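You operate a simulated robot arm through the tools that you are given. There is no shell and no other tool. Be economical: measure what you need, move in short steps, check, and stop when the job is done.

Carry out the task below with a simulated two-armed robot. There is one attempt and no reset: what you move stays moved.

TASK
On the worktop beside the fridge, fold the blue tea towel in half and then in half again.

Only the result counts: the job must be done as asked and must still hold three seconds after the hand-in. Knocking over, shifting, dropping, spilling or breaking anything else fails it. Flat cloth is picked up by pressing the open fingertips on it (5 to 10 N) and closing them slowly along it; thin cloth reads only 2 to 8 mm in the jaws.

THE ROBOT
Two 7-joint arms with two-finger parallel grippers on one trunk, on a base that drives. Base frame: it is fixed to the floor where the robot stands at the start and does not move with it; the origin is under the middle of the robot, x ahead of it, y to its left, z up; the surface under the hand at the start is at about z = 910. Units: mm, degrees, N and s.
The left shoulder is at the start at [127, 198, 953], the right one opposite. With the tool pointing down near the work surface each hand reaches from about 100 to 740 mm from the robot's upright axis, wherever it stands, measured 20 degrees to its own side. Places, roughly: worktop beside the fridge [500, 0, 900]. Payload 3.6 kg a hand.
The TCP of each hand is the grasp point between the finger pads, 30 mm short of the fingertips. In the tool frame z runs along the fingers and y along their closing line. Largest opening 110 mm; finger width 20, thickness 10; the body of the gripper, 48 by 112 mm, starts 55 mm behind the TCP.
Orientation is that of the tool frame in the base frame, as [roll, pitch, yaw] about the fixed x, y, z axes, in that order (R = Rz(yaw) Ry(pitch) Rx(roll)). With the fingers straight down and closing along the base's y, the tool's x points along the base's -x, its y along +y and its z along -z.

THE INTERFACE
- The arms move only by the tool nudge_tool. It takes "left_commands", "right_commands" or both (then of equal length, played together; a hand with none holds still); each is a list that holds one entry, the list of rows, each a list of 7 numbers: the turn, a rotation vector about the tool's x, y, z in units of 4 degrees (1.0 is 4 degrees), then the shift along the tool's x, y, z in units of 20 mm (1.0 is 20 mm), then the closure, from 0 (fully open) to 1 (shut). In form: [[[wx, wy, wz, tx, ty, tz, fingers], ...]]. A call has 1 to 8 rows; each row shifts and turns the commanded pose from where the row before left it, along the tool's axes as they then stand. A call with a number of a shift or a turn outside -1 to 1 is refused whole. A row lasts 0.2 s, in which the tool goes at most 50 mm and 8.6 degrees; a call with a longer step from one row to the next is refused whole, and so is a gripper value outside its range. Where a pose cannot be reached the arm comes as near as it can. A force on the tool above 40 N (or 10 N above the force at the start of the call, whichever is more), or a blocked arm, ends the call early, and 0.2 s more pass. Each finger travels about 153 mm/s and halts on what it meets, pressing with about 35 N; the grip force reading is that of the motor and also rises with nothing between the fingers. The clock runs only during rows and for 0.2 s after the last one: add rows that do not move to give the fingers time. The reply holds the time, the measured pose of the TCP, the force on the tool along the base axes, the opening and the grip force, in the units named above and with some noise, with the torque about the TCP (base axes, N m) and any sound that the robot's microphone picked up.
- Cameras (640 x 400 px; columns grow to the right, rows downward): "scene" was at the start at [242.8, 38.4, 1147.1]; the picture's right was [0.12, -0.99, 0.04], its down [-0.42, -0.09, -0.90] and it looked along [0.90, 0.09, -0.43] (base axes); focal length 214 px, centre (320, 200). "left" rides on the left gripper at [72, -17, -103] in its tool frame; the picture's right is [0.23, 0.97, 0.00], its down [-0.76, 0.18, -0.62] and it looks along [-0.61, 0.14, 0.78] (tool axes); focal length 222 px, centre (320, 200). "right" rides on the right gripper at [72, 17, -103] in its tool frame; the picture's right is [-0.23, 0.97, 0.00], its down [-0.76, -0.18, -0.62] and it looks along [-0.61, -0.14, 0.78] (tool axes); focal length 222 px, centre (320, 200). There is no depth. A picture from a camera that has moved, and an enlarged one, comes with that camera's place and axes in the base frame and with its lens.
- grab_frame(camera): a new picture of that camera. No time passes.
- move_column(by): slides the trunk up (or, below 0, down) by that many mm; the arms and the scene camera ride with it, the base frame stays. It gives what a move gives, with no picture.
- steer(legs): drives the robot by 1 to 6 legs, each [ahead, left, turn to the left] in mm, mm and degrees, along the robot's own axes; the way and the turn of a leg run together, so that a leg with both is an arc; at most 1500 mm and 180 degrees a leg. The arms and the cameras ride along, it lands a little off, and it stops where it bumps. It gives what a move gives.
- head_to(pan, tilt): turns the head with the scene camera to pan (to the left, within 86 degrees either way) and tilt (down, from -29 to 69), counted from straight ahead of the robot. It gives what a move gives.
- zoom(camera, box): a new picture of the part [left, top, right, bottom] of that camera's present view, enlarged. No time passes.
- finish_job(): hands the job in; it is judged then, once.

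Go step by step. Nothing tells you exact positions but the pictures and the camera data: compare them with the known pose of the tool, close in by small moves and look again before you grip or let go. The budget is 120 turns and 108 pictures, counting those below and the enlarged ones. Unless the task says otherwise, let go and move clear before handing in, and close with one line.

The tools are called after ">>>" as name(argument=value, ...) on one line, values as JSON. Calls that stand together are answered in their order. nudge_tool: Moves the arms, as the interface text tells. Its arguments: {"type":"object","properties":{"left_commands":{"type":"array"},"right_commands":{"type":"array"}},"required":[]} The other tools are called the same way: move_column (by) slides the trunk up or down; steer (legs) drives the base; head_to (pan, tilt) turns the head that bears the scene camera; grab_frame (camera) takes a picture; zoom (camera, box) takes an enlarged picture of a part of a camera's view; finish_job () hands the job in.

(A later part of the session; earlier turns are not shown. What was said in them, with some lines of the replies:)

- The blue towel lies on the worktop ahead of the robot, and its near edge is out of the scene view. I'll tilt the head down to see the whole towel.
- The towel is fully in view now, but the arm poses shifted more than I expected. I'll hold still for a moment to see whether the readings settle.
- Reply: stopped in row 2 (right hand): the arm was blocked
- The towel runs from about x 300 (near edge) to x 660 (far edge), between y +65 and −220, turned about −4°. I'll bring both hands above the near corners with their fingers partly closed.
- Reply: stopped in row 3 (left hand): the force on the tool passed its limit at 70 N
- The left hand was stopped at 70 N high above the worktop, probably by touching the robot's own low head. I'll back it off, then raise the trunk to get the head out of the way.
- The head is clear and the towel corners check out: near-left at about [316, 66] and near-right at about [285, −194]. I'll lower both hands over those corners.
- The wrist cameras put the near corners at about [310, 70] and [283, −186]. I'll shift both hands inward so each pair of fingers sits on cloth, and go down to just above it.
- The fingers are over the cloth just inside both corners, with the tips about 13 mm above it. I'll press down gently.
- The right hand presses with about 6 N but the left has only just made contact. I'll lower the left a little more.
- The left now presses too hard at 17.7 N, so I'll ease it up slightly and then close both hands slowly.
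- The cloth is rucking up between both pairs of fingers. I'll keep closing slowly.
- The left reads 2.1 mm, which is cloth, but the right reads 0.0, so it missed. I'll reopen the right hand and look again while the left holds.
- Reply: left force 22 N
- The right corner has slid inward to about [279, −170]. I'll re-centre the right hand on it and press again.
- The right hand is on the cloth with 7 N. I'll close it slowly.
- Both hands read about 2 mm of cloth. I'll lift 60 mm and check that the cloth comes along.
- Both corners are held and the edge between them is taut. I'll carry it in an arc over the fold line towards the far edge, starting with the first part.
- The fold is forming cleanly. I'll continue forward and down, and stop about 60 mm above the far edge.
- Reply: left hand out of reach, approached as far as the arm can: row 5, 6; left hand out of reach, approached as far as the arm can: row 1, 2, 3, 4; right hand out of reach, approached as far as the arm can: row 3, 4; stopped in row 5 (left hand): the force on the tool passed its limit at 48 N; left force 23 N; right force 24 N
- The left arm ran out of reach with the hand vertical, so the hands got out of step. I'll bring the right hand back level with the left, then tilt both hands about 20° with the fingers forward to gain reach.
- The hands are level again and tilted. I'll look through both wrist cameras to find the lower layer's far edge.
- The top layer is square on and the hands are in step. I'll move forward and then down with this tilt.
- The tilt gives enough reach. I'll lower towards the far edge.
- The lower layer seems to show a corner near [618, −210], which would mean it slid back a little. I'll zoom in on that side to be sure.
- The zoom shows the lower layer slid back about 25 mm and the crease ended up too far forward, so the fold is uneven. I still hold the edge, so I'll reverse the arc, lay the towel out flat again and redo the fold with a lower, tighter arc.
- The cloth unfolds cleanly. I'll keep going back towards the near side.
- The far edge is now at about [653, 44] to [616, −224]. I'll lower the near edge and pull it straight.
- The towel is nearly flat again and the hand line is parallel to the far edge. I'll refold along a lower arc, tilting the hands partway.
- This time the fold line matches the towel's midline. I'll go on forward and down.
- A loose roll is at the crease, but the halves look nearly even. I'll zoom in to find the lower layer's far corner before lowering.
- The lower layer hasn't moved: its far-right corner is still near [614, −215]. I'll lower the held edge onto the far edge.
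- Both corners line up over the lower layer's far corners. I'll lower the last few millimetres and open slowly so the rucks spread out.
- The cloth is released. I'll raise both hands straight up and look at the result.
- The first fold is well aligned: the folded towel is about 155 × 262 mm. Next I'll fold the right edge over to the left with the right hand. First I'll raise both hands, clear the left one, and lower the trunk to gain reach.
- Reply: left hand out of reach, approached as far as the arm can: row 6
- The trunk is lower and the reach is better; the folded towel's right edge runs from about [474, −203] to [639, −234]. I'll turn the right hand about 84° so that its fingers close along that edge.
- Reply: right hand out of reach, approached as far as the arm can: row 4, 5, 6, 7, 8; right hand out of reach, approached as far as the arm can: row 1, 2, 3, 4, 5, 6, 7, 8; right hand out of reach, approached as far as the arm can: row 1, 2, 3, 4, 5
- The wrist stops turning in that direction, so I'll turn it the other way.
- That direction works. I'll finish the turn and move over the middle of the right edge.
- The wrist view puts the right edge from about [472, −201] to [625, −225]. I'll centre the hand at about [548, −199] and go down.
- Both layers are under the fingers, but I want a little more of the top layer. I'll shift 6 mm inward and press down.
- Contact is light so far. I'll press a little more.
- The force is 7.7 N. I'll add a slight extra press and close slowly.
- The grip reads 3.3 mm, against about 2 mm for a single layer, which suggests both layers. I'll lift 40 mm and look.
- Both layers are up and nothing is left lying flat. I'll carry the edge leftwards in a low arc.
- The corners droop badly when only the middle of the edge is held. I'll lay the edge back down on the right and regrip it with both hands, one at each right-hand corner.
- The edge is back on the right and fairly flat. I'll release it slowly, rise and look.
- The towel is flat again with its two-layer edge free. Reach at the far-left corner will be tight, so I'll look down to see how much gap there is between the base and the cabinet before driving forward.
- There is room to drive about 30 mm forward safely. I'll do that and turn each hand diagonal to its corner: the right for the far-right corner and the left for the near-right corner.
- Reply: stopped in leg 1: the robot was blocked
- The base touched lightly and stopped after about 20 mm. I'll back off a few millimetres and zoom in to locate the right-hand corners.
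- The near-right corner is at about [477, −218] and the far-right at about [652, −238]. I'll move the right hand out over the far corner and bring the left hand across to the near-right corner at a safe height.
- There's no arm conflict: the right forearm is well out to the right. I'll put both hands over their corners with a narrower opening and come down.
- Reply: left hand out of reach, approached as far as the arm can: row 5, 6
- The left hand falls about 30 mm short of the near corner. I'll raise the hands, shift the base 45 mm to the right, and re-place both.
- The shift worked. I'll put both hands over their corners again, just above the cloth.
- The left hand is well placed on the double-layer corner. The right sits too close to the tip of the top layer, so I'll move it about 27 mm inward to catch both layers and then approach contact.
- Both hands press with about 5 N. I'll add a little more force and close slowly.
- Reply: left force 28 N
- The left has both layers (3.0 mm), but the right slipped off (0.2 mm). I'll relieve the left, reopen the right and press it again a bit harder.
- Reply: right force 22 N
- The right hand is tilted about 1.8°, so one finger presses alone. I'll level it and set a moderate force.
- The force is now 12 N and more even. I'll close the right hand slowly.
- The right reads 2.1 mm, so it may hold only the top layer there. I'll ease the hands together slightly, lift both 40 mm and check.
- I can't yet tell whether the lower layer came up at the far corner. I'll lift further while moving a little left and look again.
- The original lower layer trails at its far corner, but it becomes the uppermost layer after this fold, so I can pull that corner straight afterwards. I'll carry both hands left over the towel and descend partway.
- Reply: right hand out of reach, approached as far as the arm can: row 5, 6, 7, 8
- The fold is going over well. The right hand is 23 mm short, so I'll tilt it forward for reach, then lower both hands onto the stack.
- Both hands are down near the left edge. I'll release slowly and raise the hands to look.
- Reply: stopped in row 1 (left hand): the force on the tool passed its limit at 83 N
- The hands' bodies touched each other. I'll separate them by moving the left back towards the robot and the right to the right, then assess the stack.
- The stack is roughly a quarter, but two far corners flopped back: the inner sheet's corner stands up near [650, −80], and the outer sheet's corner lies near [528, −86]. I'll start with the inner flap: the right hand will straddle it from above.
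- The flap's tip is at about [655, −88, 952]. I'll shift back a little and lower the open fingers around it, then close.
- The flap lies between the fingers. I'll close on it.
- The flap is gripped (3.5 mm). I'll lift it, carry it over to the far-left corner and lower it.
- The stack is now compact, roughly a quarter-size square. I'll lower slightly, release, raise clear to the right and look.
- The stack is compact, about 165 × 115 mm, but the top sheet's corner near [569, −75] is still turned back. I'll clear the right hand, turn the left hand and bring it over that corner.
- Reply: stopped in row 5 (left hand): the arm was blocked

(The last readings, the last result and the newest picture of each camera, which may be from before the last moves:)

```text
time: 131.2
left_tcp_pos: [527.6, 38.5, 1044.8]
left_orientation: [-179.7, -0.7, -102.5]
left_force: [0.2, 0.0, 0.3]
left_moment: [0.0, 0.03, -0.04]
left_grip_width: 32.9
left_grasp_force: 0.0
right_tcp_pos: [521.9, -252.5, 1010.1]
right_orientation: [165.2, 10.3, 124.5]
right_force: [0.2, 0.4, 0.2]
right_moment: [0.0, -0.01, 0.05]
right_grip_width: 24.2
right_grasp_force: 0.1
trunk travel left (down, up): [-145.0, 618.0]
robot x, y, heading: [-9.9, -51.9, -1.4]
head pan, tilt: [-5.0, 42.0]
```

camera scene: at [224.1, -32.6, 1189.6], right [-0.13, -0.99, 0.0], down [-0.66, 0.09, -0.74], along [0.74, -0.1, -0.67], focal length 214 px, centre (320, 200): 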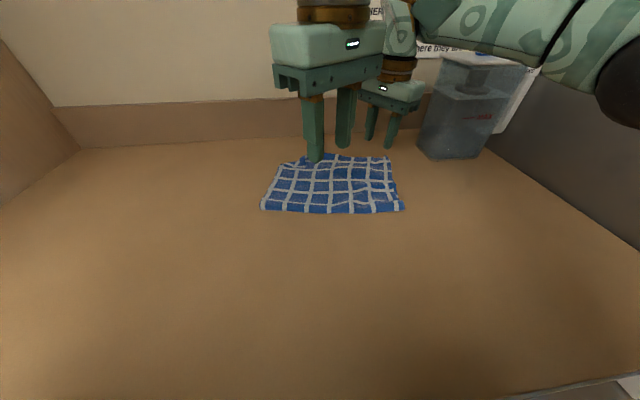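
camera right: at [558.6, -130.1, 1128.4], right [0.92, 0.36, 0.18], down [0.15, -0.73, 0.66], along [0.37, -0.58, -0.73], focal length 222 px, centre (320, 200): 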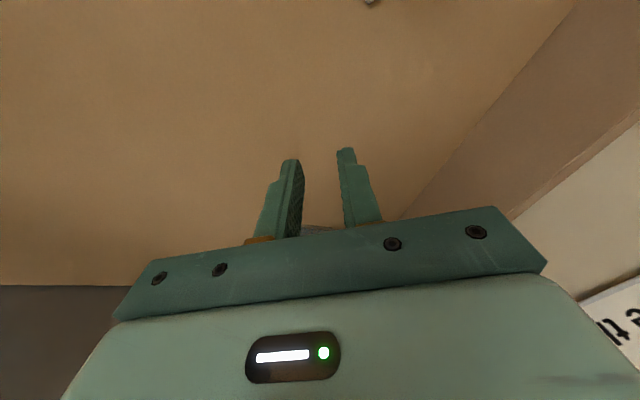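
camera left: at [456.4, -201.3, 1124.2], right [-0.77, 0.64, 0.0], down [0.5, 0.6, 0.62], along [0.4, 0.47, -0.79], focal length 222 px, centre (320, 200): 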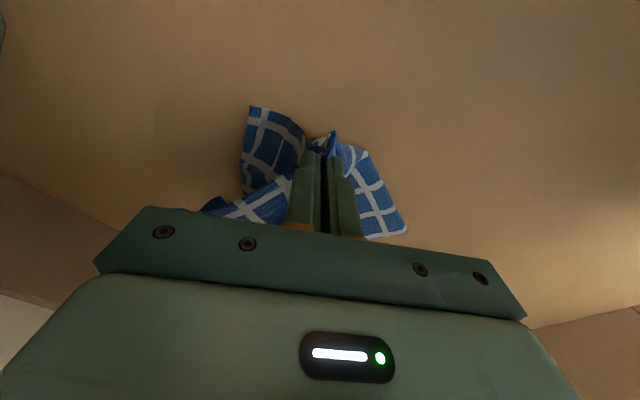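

The left elbow was briefly blocked during the turn, but it is free now. I'll move on to above the corner and look through the left camera.

>>> nudge_tool(left_commands=[[[0, 0, 0, 0.76, -0.65, 0, 0.7], [0, 0, 0, 0.76, -0.65, 0, 0.7], [0, 0, 0, 0.76, -0.65, 0, 0.7], [0, 0, 0, 0.76, -0.65, 0.5, 0.7], [0, 0, 0, 0.76, -0.65, 0.5, 0.7], [0, 0, 0, 0, 0, 0.8, 0.7], [0, 0, 0, 0, 0, 0, 0.7]]])

>>> grab_frame(camera="left")

```text
time: 132.8
left_tcp_pos: [575.2, -49.3, 1007.4]
left_orientation: [-179.8, -0.8, -102.6]
left_force: [0.4, 0.7, -0.4]
left_moment: [-0.04, -0.02, -0.02]
left_grip_width: 33.0
left_grasp_force: 0.1
right_tcp_pos: [522.0, -252.6, 1010.0]
right_orientation: [165.2, 10.4, 124.4]
right_force: [-0.4, -0.7, -0.5]
right_moment: [-0.02, 0.02, -0.01]
right_grip_width: 24.1
right_grasp_force: 0.2
trunk travel left (down, up): [-145.0, 618.0]
robot x, y, heading: [-8.6, -48.8, -1.3]
head pan, tilt: [-5.0, 42.0]
```

```text
7 pictures are left
camera left: at [575.0, -123.0, 1111.6], right [-1.0, -0.01, 0.0], down [-0.01, 0.79, 0.61], along [0.0, 0.61, -0.79], focal length 222 px, centre (320, 200)
```

left: 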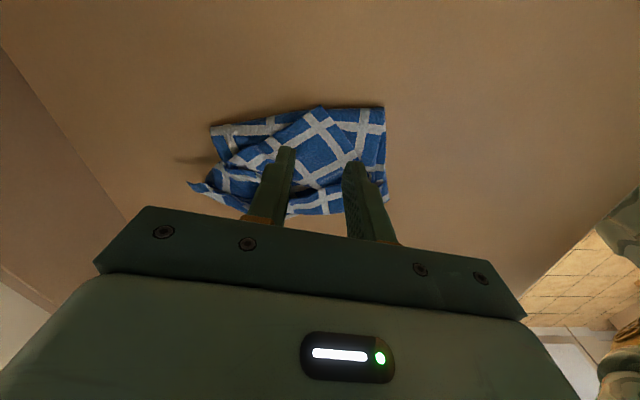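

I see the top sheet's corner at about [576, −76], just under the fingers. I'll go down to light contact.

>>> nudge_tool(left_commands=[[[0, 0, 0, 0.15, 0, 0.6, 0.7], [0, 0, 0, 0.15, 0, 0.6, 0.7], [0, 0, 0, 0, 0, 0.4, 0.7], [0, 0, 0, 0, 0, 0.2, 0.7], [0, 0, 0, 0, 0, 0, 0.7]]])

```text
time: 134.0
left_tcp_pos: [571.1, -55.7, 971.8]
left_orientation: [-179.6, -0.8, -102.5]
left_force: [1.2, 0.3, 0.1]
left_moment: [-0.01, -0.03, 0.0]
left_grip_width: 32.8
left_grasp_force: 0.0
right_tcp_pos: [521.8, -252.4, 1009.3]
right_orientation: [165.2, 10.3, 124.4]
right_force: [0.2, -0.2, -0.8]
right_moment: [-0.03, 0.0, 0.0]
right_grip_width: 24.3
right_grasp_force: 0.1
trunk travel left (down, up): [-145.0, 618.0]
robot x, y, heading: [-9.3, -51.0, -1.3]
head pan, tilt: [-5.0, 42.0]
```

>>> nudge_tool(left_commands=[[[0, 0, 0, 0, 0, 0.3, 0.7], [0, 0, 0, 0, 0, 0.3, 0.7], [0, 0, 0, 0, 0, 0.2, 0.7], [0, 0, 0, 0, 0, 0, 0.7]]])

```text
time: 135.0
left_tcp_pos: [571.7, -56.9, 955.3]
left_orientation: [-179.7, -0.7, -102.6]
left_force: [0.4, -0.1, -0.2]
left_moment: [0.01, -0.01, 0.0]
left_grip_width: 33.0
left_grasp_force: 0.2
right_tcp_pos: [523.0, -252.7, 1008.4]
right_orientation: [165.3, 10.3, 124.4]
right_force: [0.1, 0.2, -0.4]
right_moment: [0.01, -0.01, 0.04]
right_grip_width: 24.4
right_grasp_force: 0.1
trunk travel left (down, up): [-145.0, 618.0]
robot x, y, heading: [-7.0, -52.2, -1.3]
head pan, tilt: [-5.0, 42.0]
```

There's no resistance yet, so the cloth is soft and low here. I'll go down a few more millimetres and close slowly.

>>> nudge_tool(left_commands=[[[0, 0, 0, 0, 0, 0.25, 0.7], [0, 0, 0, 0, 0, 0, 0.7], [0, 0, 0, 0, 0, 0, 0.75], [0, 0, 0, 0, 0, 0, 0.8], [0, 0, 0, 0, 0, 0, 0.86], [0, 0, 0, 0, 0, 0, 0.92], [0, 0, 0, 0, 0, 0, 1], [0, 0, 0, 0, 0, 0, 1]]])

>>> zoom(camera="left", box=[140, 20, 460, 220])

```text
time: 136.8
left_tcp_pos: [571.7, -57.4, 951.7]
left_orientation: [-179.7, -0.8, -102.6]
left_force: [0.8, 1.1, -0.3]
left_moment: [-0.02, 0.03, 0.01]
left_grip_width: 0.0
left_grasp_force: 35.2
right_tcp_pos: [522.3, -250.9, 1009.1]
right_orientation: [165.2, 10.3, 124.4]
right_force: [-0.4, -0.4, -0.9]
right_moment: [-0.02, -0.03, -0.03]
right_grip_width: 24.2
right_grasp_force: 0.2
trunk travel left (down, up): [-145.0, 618.0]
robot x, y, heading: [-6.6, -49.6, -1.1]
head pan, tilt: [-5.0, 42.0]
```

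```text
2.00 times, centred on (300, 120) of left
camera zoom: at [572.5, -130.0, 1055.5], right [-1.0, -0.01, 0.0], down [-0.01, 0.79, 0.61], along [0.0, 0.61, -0.79], focal length 444 px, centre (360, 360)
```

zoom: 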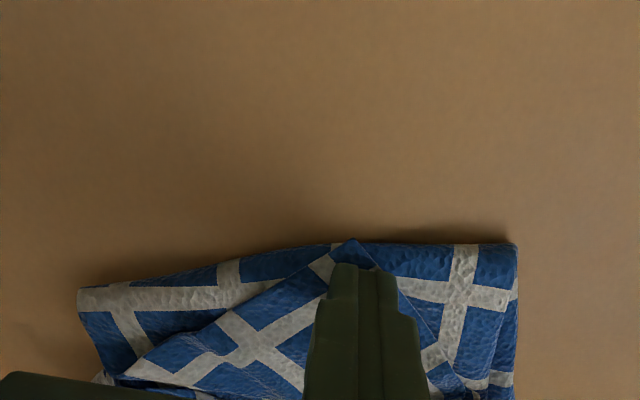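

I missed: the fingers were still above the cloth. I'll reopen and press down until I feel contact.

>>> nudge_tool(left_commands=[[[0, 0, 0, 0, 0, 0, 0.8], [0, 0, 0, 0, 0, 0, 0.7], [0, 0, 0, 0, 0, 0.15, 0.7], [0, 0, 0, 0, 0, 0.12, 0.7], [0, 0, 0, 0, 0, 0, 0.7]]])

```text
time: 138.0
left_tcp_pos: [571.6, -57.3, 945.8]
left_orientation: [-179.7, -0.8, -102.6]
left_force: [0.0, 0.8, 0.8]
left_moment: [0.0, -0.02, 0.01]
left_grip_width: 33.3
left_grasp_force: 0.1
right_tcp_pos: [523.1, -252.6, 1009.7]
right_orientation: [165.2, 10.3, 124.4]
right_force: [0.3, -0.2, 0.2]
right_moment: [0.03, 0.01, 0.04]
right_grip_width: 24.0
right_grasp_force: 0.1
trunk travel left (down, up): [-145.0, 618.0]
robot x, y, heading: [-10.1, -51.2, -0.9]
head pan, tilt: [-5.0, 42.0]
```

>>> nudge_tool(left_commands=[[[0, 0, 0, 0, 0, 0.08, 0.7], [0, 0, 0, 0, 0, 0, 0.7]]])

```text
time: 138.6
left_tcp_pos: [572.3, -57.5, 943.2]
left_orientation: [-179.8, -0.8, -102.6]
left_force: [0.2, 0.4, 2.5]
left_moment: [0.04, 0.06, -0.05]
left_grip_width: 33.2
left_grasp_force: 0.2
right_tcp_pos: [523.3, -253.3, 1009.3]
right_orientation: [165.2, 10.3, 124.4]
right_force: [0.9, 0.3, -1.0]
right_moment: [-0.02, -0.01, -0.01]
right_grip_width: 24.4
right_grasp_force: 0.0
trunk travel left (down, up): [-145.0, 618.0]
robot x, y, heading: [-5.5, -50.4, -1.0]
head pan, tilt: [-5.0, 42.0]
```

With about 3 N on it, I'll close slowly to take only the top sheet.

>>> nudge_tool(left_commands=[[[0, 0, 0, 0, 0, 0.04, 0.72], [0, 0, 0, 0, 0, 0, 0.75], [0, 0, 0, 0, 0, 0, 0.78], [0, 0, 0, 0, 0, 0, 0.81], [0, 0, 0, 0, 0, 0, 0.84], [0, 0, 0, 0, 0, 0, 0.87], [0, 0, 0, 0, 0, 0, 0.9]]])

>>> nudge_tool(left_commands=[[[0, 0, 0, 0, 0, 0, 0.93], [0, 0, 0, 0, 0, 0, 0.96], [0, 0, 0, 0, 0, 0, 1], [0, 0, 0, 0, 0, 0, 1], [0, 0, 0, 0, 0, 0, 1]]])

```text
time: 140.2
left_tcp_pos: [571.5, -57.2, 943.9]
left_orientation: [-179.7, -1.0, -102.6]
left_force: [1.8, 0.1, 8.2]
left_moment: [0.06, -0.01, -0.01]
left_grip_width: 9.4
left_grasp_force: 0.0
right_tcp_pos: [523.0, -252.5, 1009.3]
right_orientation: [165.2, 10.4, 124.4]
right_force: [-1.0, -0.4, -1.0]
right_moment: [-0.01, -0.02, 0.01]
right_grip_width: 24.0
right_grasp_force: 0.1
trunk travel left (down, up): [-145.0, 618.0]
robot x, y, heading: [-8.3, -51.4, -1.1]
head pan, tilt: [-5.0, 42.0]
```

```text
time: 141.4
left_tcp_pos: [571.3, -58.2, 942.3]
left_orientation: [-179.7, -0.9, -102.5]
left_force: [-0.4, 0.3, 9.9]
left_moment: [0.07, 0.02, -0.01]
left_grip_width: 2.0
left_grasp_force: 34.9
right_tcp_pos: [521.0, -252.6, 1009.4]
right_orientation: [165.2, 10.3, 124.3]
right_force: [-0.8, -0.4, 0.6]
right_moment: [0.02, -0.02, 0.0]
right_grip_width: 24.1
right_grasp_force: 0.1
trunk travel left (down, up): [-145.0, 618.0]
robot x, y, heading: [-6.2, -44.9, -1.3]
head pan, tilt: [-5.0, 42.0]
```

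The grip holds a single layer (2.0 mm). I'll lift the corner and carry it over to the far-left.

>>> nudge_tool(left_commands=[[[0, 0, 0, 0, 0, -0.8, 1], [0, 0, 0, 0, 0, -0.8, 1], [0, 0, 0, -0.3, -0.2, -0.8, 1], [0, 0, 0, -0.9, -0.5, -0.5, 1], [0, 0, 0, -0.95, -0.5, 0, 1], [0, 0, 0, -0.95, -0.5, 0, 1], [0, 0, 0, -0.95, -0.5, 0, 1], [0, 0, 0, -0.9, -0.5, 0.3, 1]]])

>>> zoom(camera="scene", box=[196, 100, 340, 220])

```text
time: 143.2
left_tcp_pos: [647.5, 29.1, 994.0]
left_orientation: [-179.7, -0.8, -102.7]
left_force: [-0.1, 0.0, 0.5]
left_moment: [0.0, 0.0, -0.05]
left_grip_width: 1.8
left_grasp_force: 35.3
right_tcp_pos: [522.2, -251.5, 1009.4]
right_orientation: [165.1, 10.3, 124.4]
right_force: [0.5, -0.5, -0.8]
right_moment: [0.01, 0.04, 0.0]
right_grip_width: 24.3
right_grasp_force: 0.0
trunk travel left (down, up): [-145.0, 618.0]
robot x, y, heading: [-8.4, -49.0, -1.1]
head pan, tilt: [-5.0, 42.0]
```

```text
3.33 times, centred on (268, 160) of scene
camera zoom: at [222.3, -55.7, 1191.8], right [-0.11, -0.99, 0.01], down [-0.66, 0.06, -0.75], along [0.75, -0.09, -0.66], focal length 715 px, centre (493, 333)
```

zoom: 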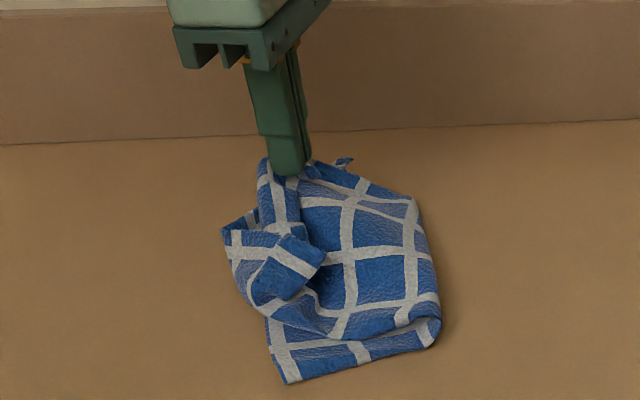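

That looks much better: the top sheet now covers the stack. I'll lower the corner, release it, and withdraw upwards and towards the robot.

>>> nudge_tool(left_commands=[[[0, 0, 0, -0.1, -0.1, 0.7, 1], [0, 0, 0, -0.1, -0.1, 0.7, 1], [0, 0, 0, 0, 0, 0.6, 1], [0, 0, 0, 0, 0, 0.25, 1], [0, 0, 0, 0, 0, 0, 0.92], [0, 0, 0, 0, 0, 0, 0.84], [0, 0, 0, 0, 0, 0, 0.76], [0, 0, 0, 0, 0, -0.6, 0.76]]])

>>> nudge_tool(left_commands=[[[0, 0, 0, 0, 0, -1, 0.76], [0, 0, 0, 0, 0, -1, 0.76], [0, 0, 0, 0, 0, -1, 0.76], [0, 0, 0, -0.2, 1, -0.3, 0.76], [0, 0, 0, -0.2, 1, 0, 0.76], [0, 0, 0, -0.2, 1, 0, 0.76], [0, 0, 0, -0.4, 1, 0, 0.76], [0, 0, 0, -0.4, 1, 0, 0.76]]])

>>> zoom(camera="scene", box=[196, 100, 340, 220])

```text
time: 145.0
left_tcp_pos: [650.6, 31.0, 961.4]
left_orientation: [-179.8, -0.9, -102.7]
left_force: [0.0, 0.2, 0.4]
left_moment: [0.0, 0.0, 0.01]
left_grip_width: 26.4
left_grasp_force: 0.0
right_tcp_pos: [522.0, -252.3, 1009.1]
right_orientation: [165.1, 10.3, 124.4]
right_force: [0.8, 0.5, 0.2]
right_moment: [-0.02, -0.02, -0.01]
right_grip_width: 24.3
right_grasp_force: 0.1
trunk travel left (down, up): [-145.0, 618.0]
robot x, y, heading: [-7.1, -47.8, -1.1]
head pan, tilt: [-5.0, 42.0]
```

```text
time: 146.8
left_tcp_pos: [560.3, 83.5, 1026.2]
left_orientation: [-179.7, -0.9, -102.7]
left_force: [-0.8, 0.4, 0.6]
left_moment: [0.02, -0.01, 0.03]
left_grip_width: 26.4
left_grasp_force: 0.0
right_tcp_pos: [521.4, -252.4, 1009.4]
right_orientation: [165.2, 10.3, 124.4]
right_force: [-0.8, 0.3, -0.9]
right_moment: [-0.02, -0.01, -0.03]
right_grip_width: 24.4
right_grasp_force: 0.0
trunk travel left (down, up): [-145.0, 618.0]
robot x, y, heading: [-8.9, -49.9, -1.3]
head pan, tilt: [-5.0, 42.0]
```

```text
3.33 times, centred on (268, 160) of scene
camera zoom: at [222.3, -55.6, 1191.8], right [-0.11, -0.99, 0.01], down [-0.66, 0.07, -0.75], along [0.75, -0.09, -0.66], focal length 715 px, centre (493, 333)
```

zoom: 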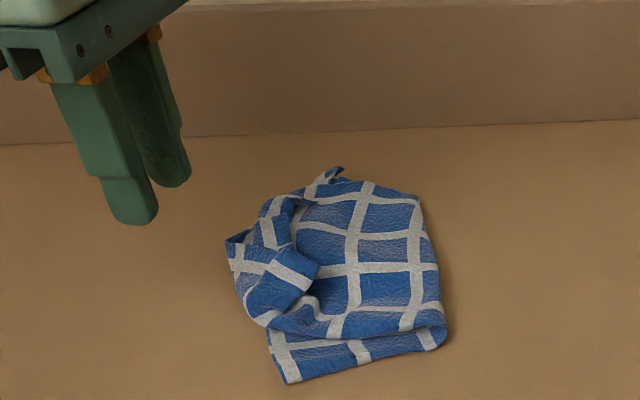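

The towel is now folded into a compact stack of about 170 × 125 mm, roughly a quarter of its original size, with all sheets lying on top of each other. I'll raise both hands clear, wait for it to settle and hand in.

>>> nudge_tool(left_commands=[[[0, 0, 0, 0, 0.5, -1, 0.76], [0, 0, 0, 0, 0.5, -1, 0.76], [0, 0, 0, 0, 0, -1, 0.76], [0, 0, 0, 0, 0, 0, 0.76], [0, 0, 0, 0, 0, 0, 0.76]]], right_commands=[[[0, 0, 0, 0, 0, -1, 0.78], [0, 0, 0, 0, 0, -1, 0.78], [0, 0, 0, 0, 0, 0, 0.78], [0, 0, 0, 0, 0, 0, 0.78], [0, 0, 0, 0, 0, 0, 0.78]]])

>>> grab_frame(camera="scene")

```text
time: 148.0
left_tcp_pos: [540.2, 84.3, 1086.6]
left_orientation: [-179.7, -0.7, -102.9]
left_force: [1.0, -0.1, -0.3]
left_moment: [0.0, 0.0, 0.01]
left_grip_width: 26.5
left_grasp_force: 0.0
right_tcp_pos: [509.0, -255.0, 1046.5]
right_orientation: [165.1, 10.3, 124.3]
right_force: [0.0, 0.6, 0.0]
right_moment: [-0.02, -0.02, -0.04]
right_grip_width: 24.1
right_grasp_force: 0.0
trunk travel left (down, up): [-145.0, 618.0]
robot x, y, heading: [-7.9, -50.2, -1.2]
head pan, tilt: [-5.0, 42.0]
```

```text
3 pictures are left
camera scene: at [222.3, -56.5, 1191.7], right [-0.11, -0.99, 0.01], down [-0.66, 0.07, -0.75], along [0.75, -0.09, -0.66], focal length 214 px, centre (320, 200)
```

scene: 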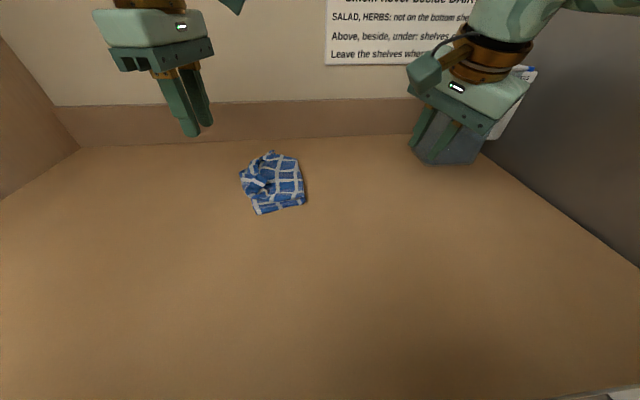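

The folded towel lies at rest, both hands are clear, and nothing else looks disturbed. I'm handing in.

>>> finish_job()

```text
The job is handed in.
```

I folded the blue tea towel in half and then in half again on the worktop beside the fridge. It is about a quarter of its original size, but the folds aren't neat: one corner is still curled back, so the bottom layer shows along part of the near-left edge.
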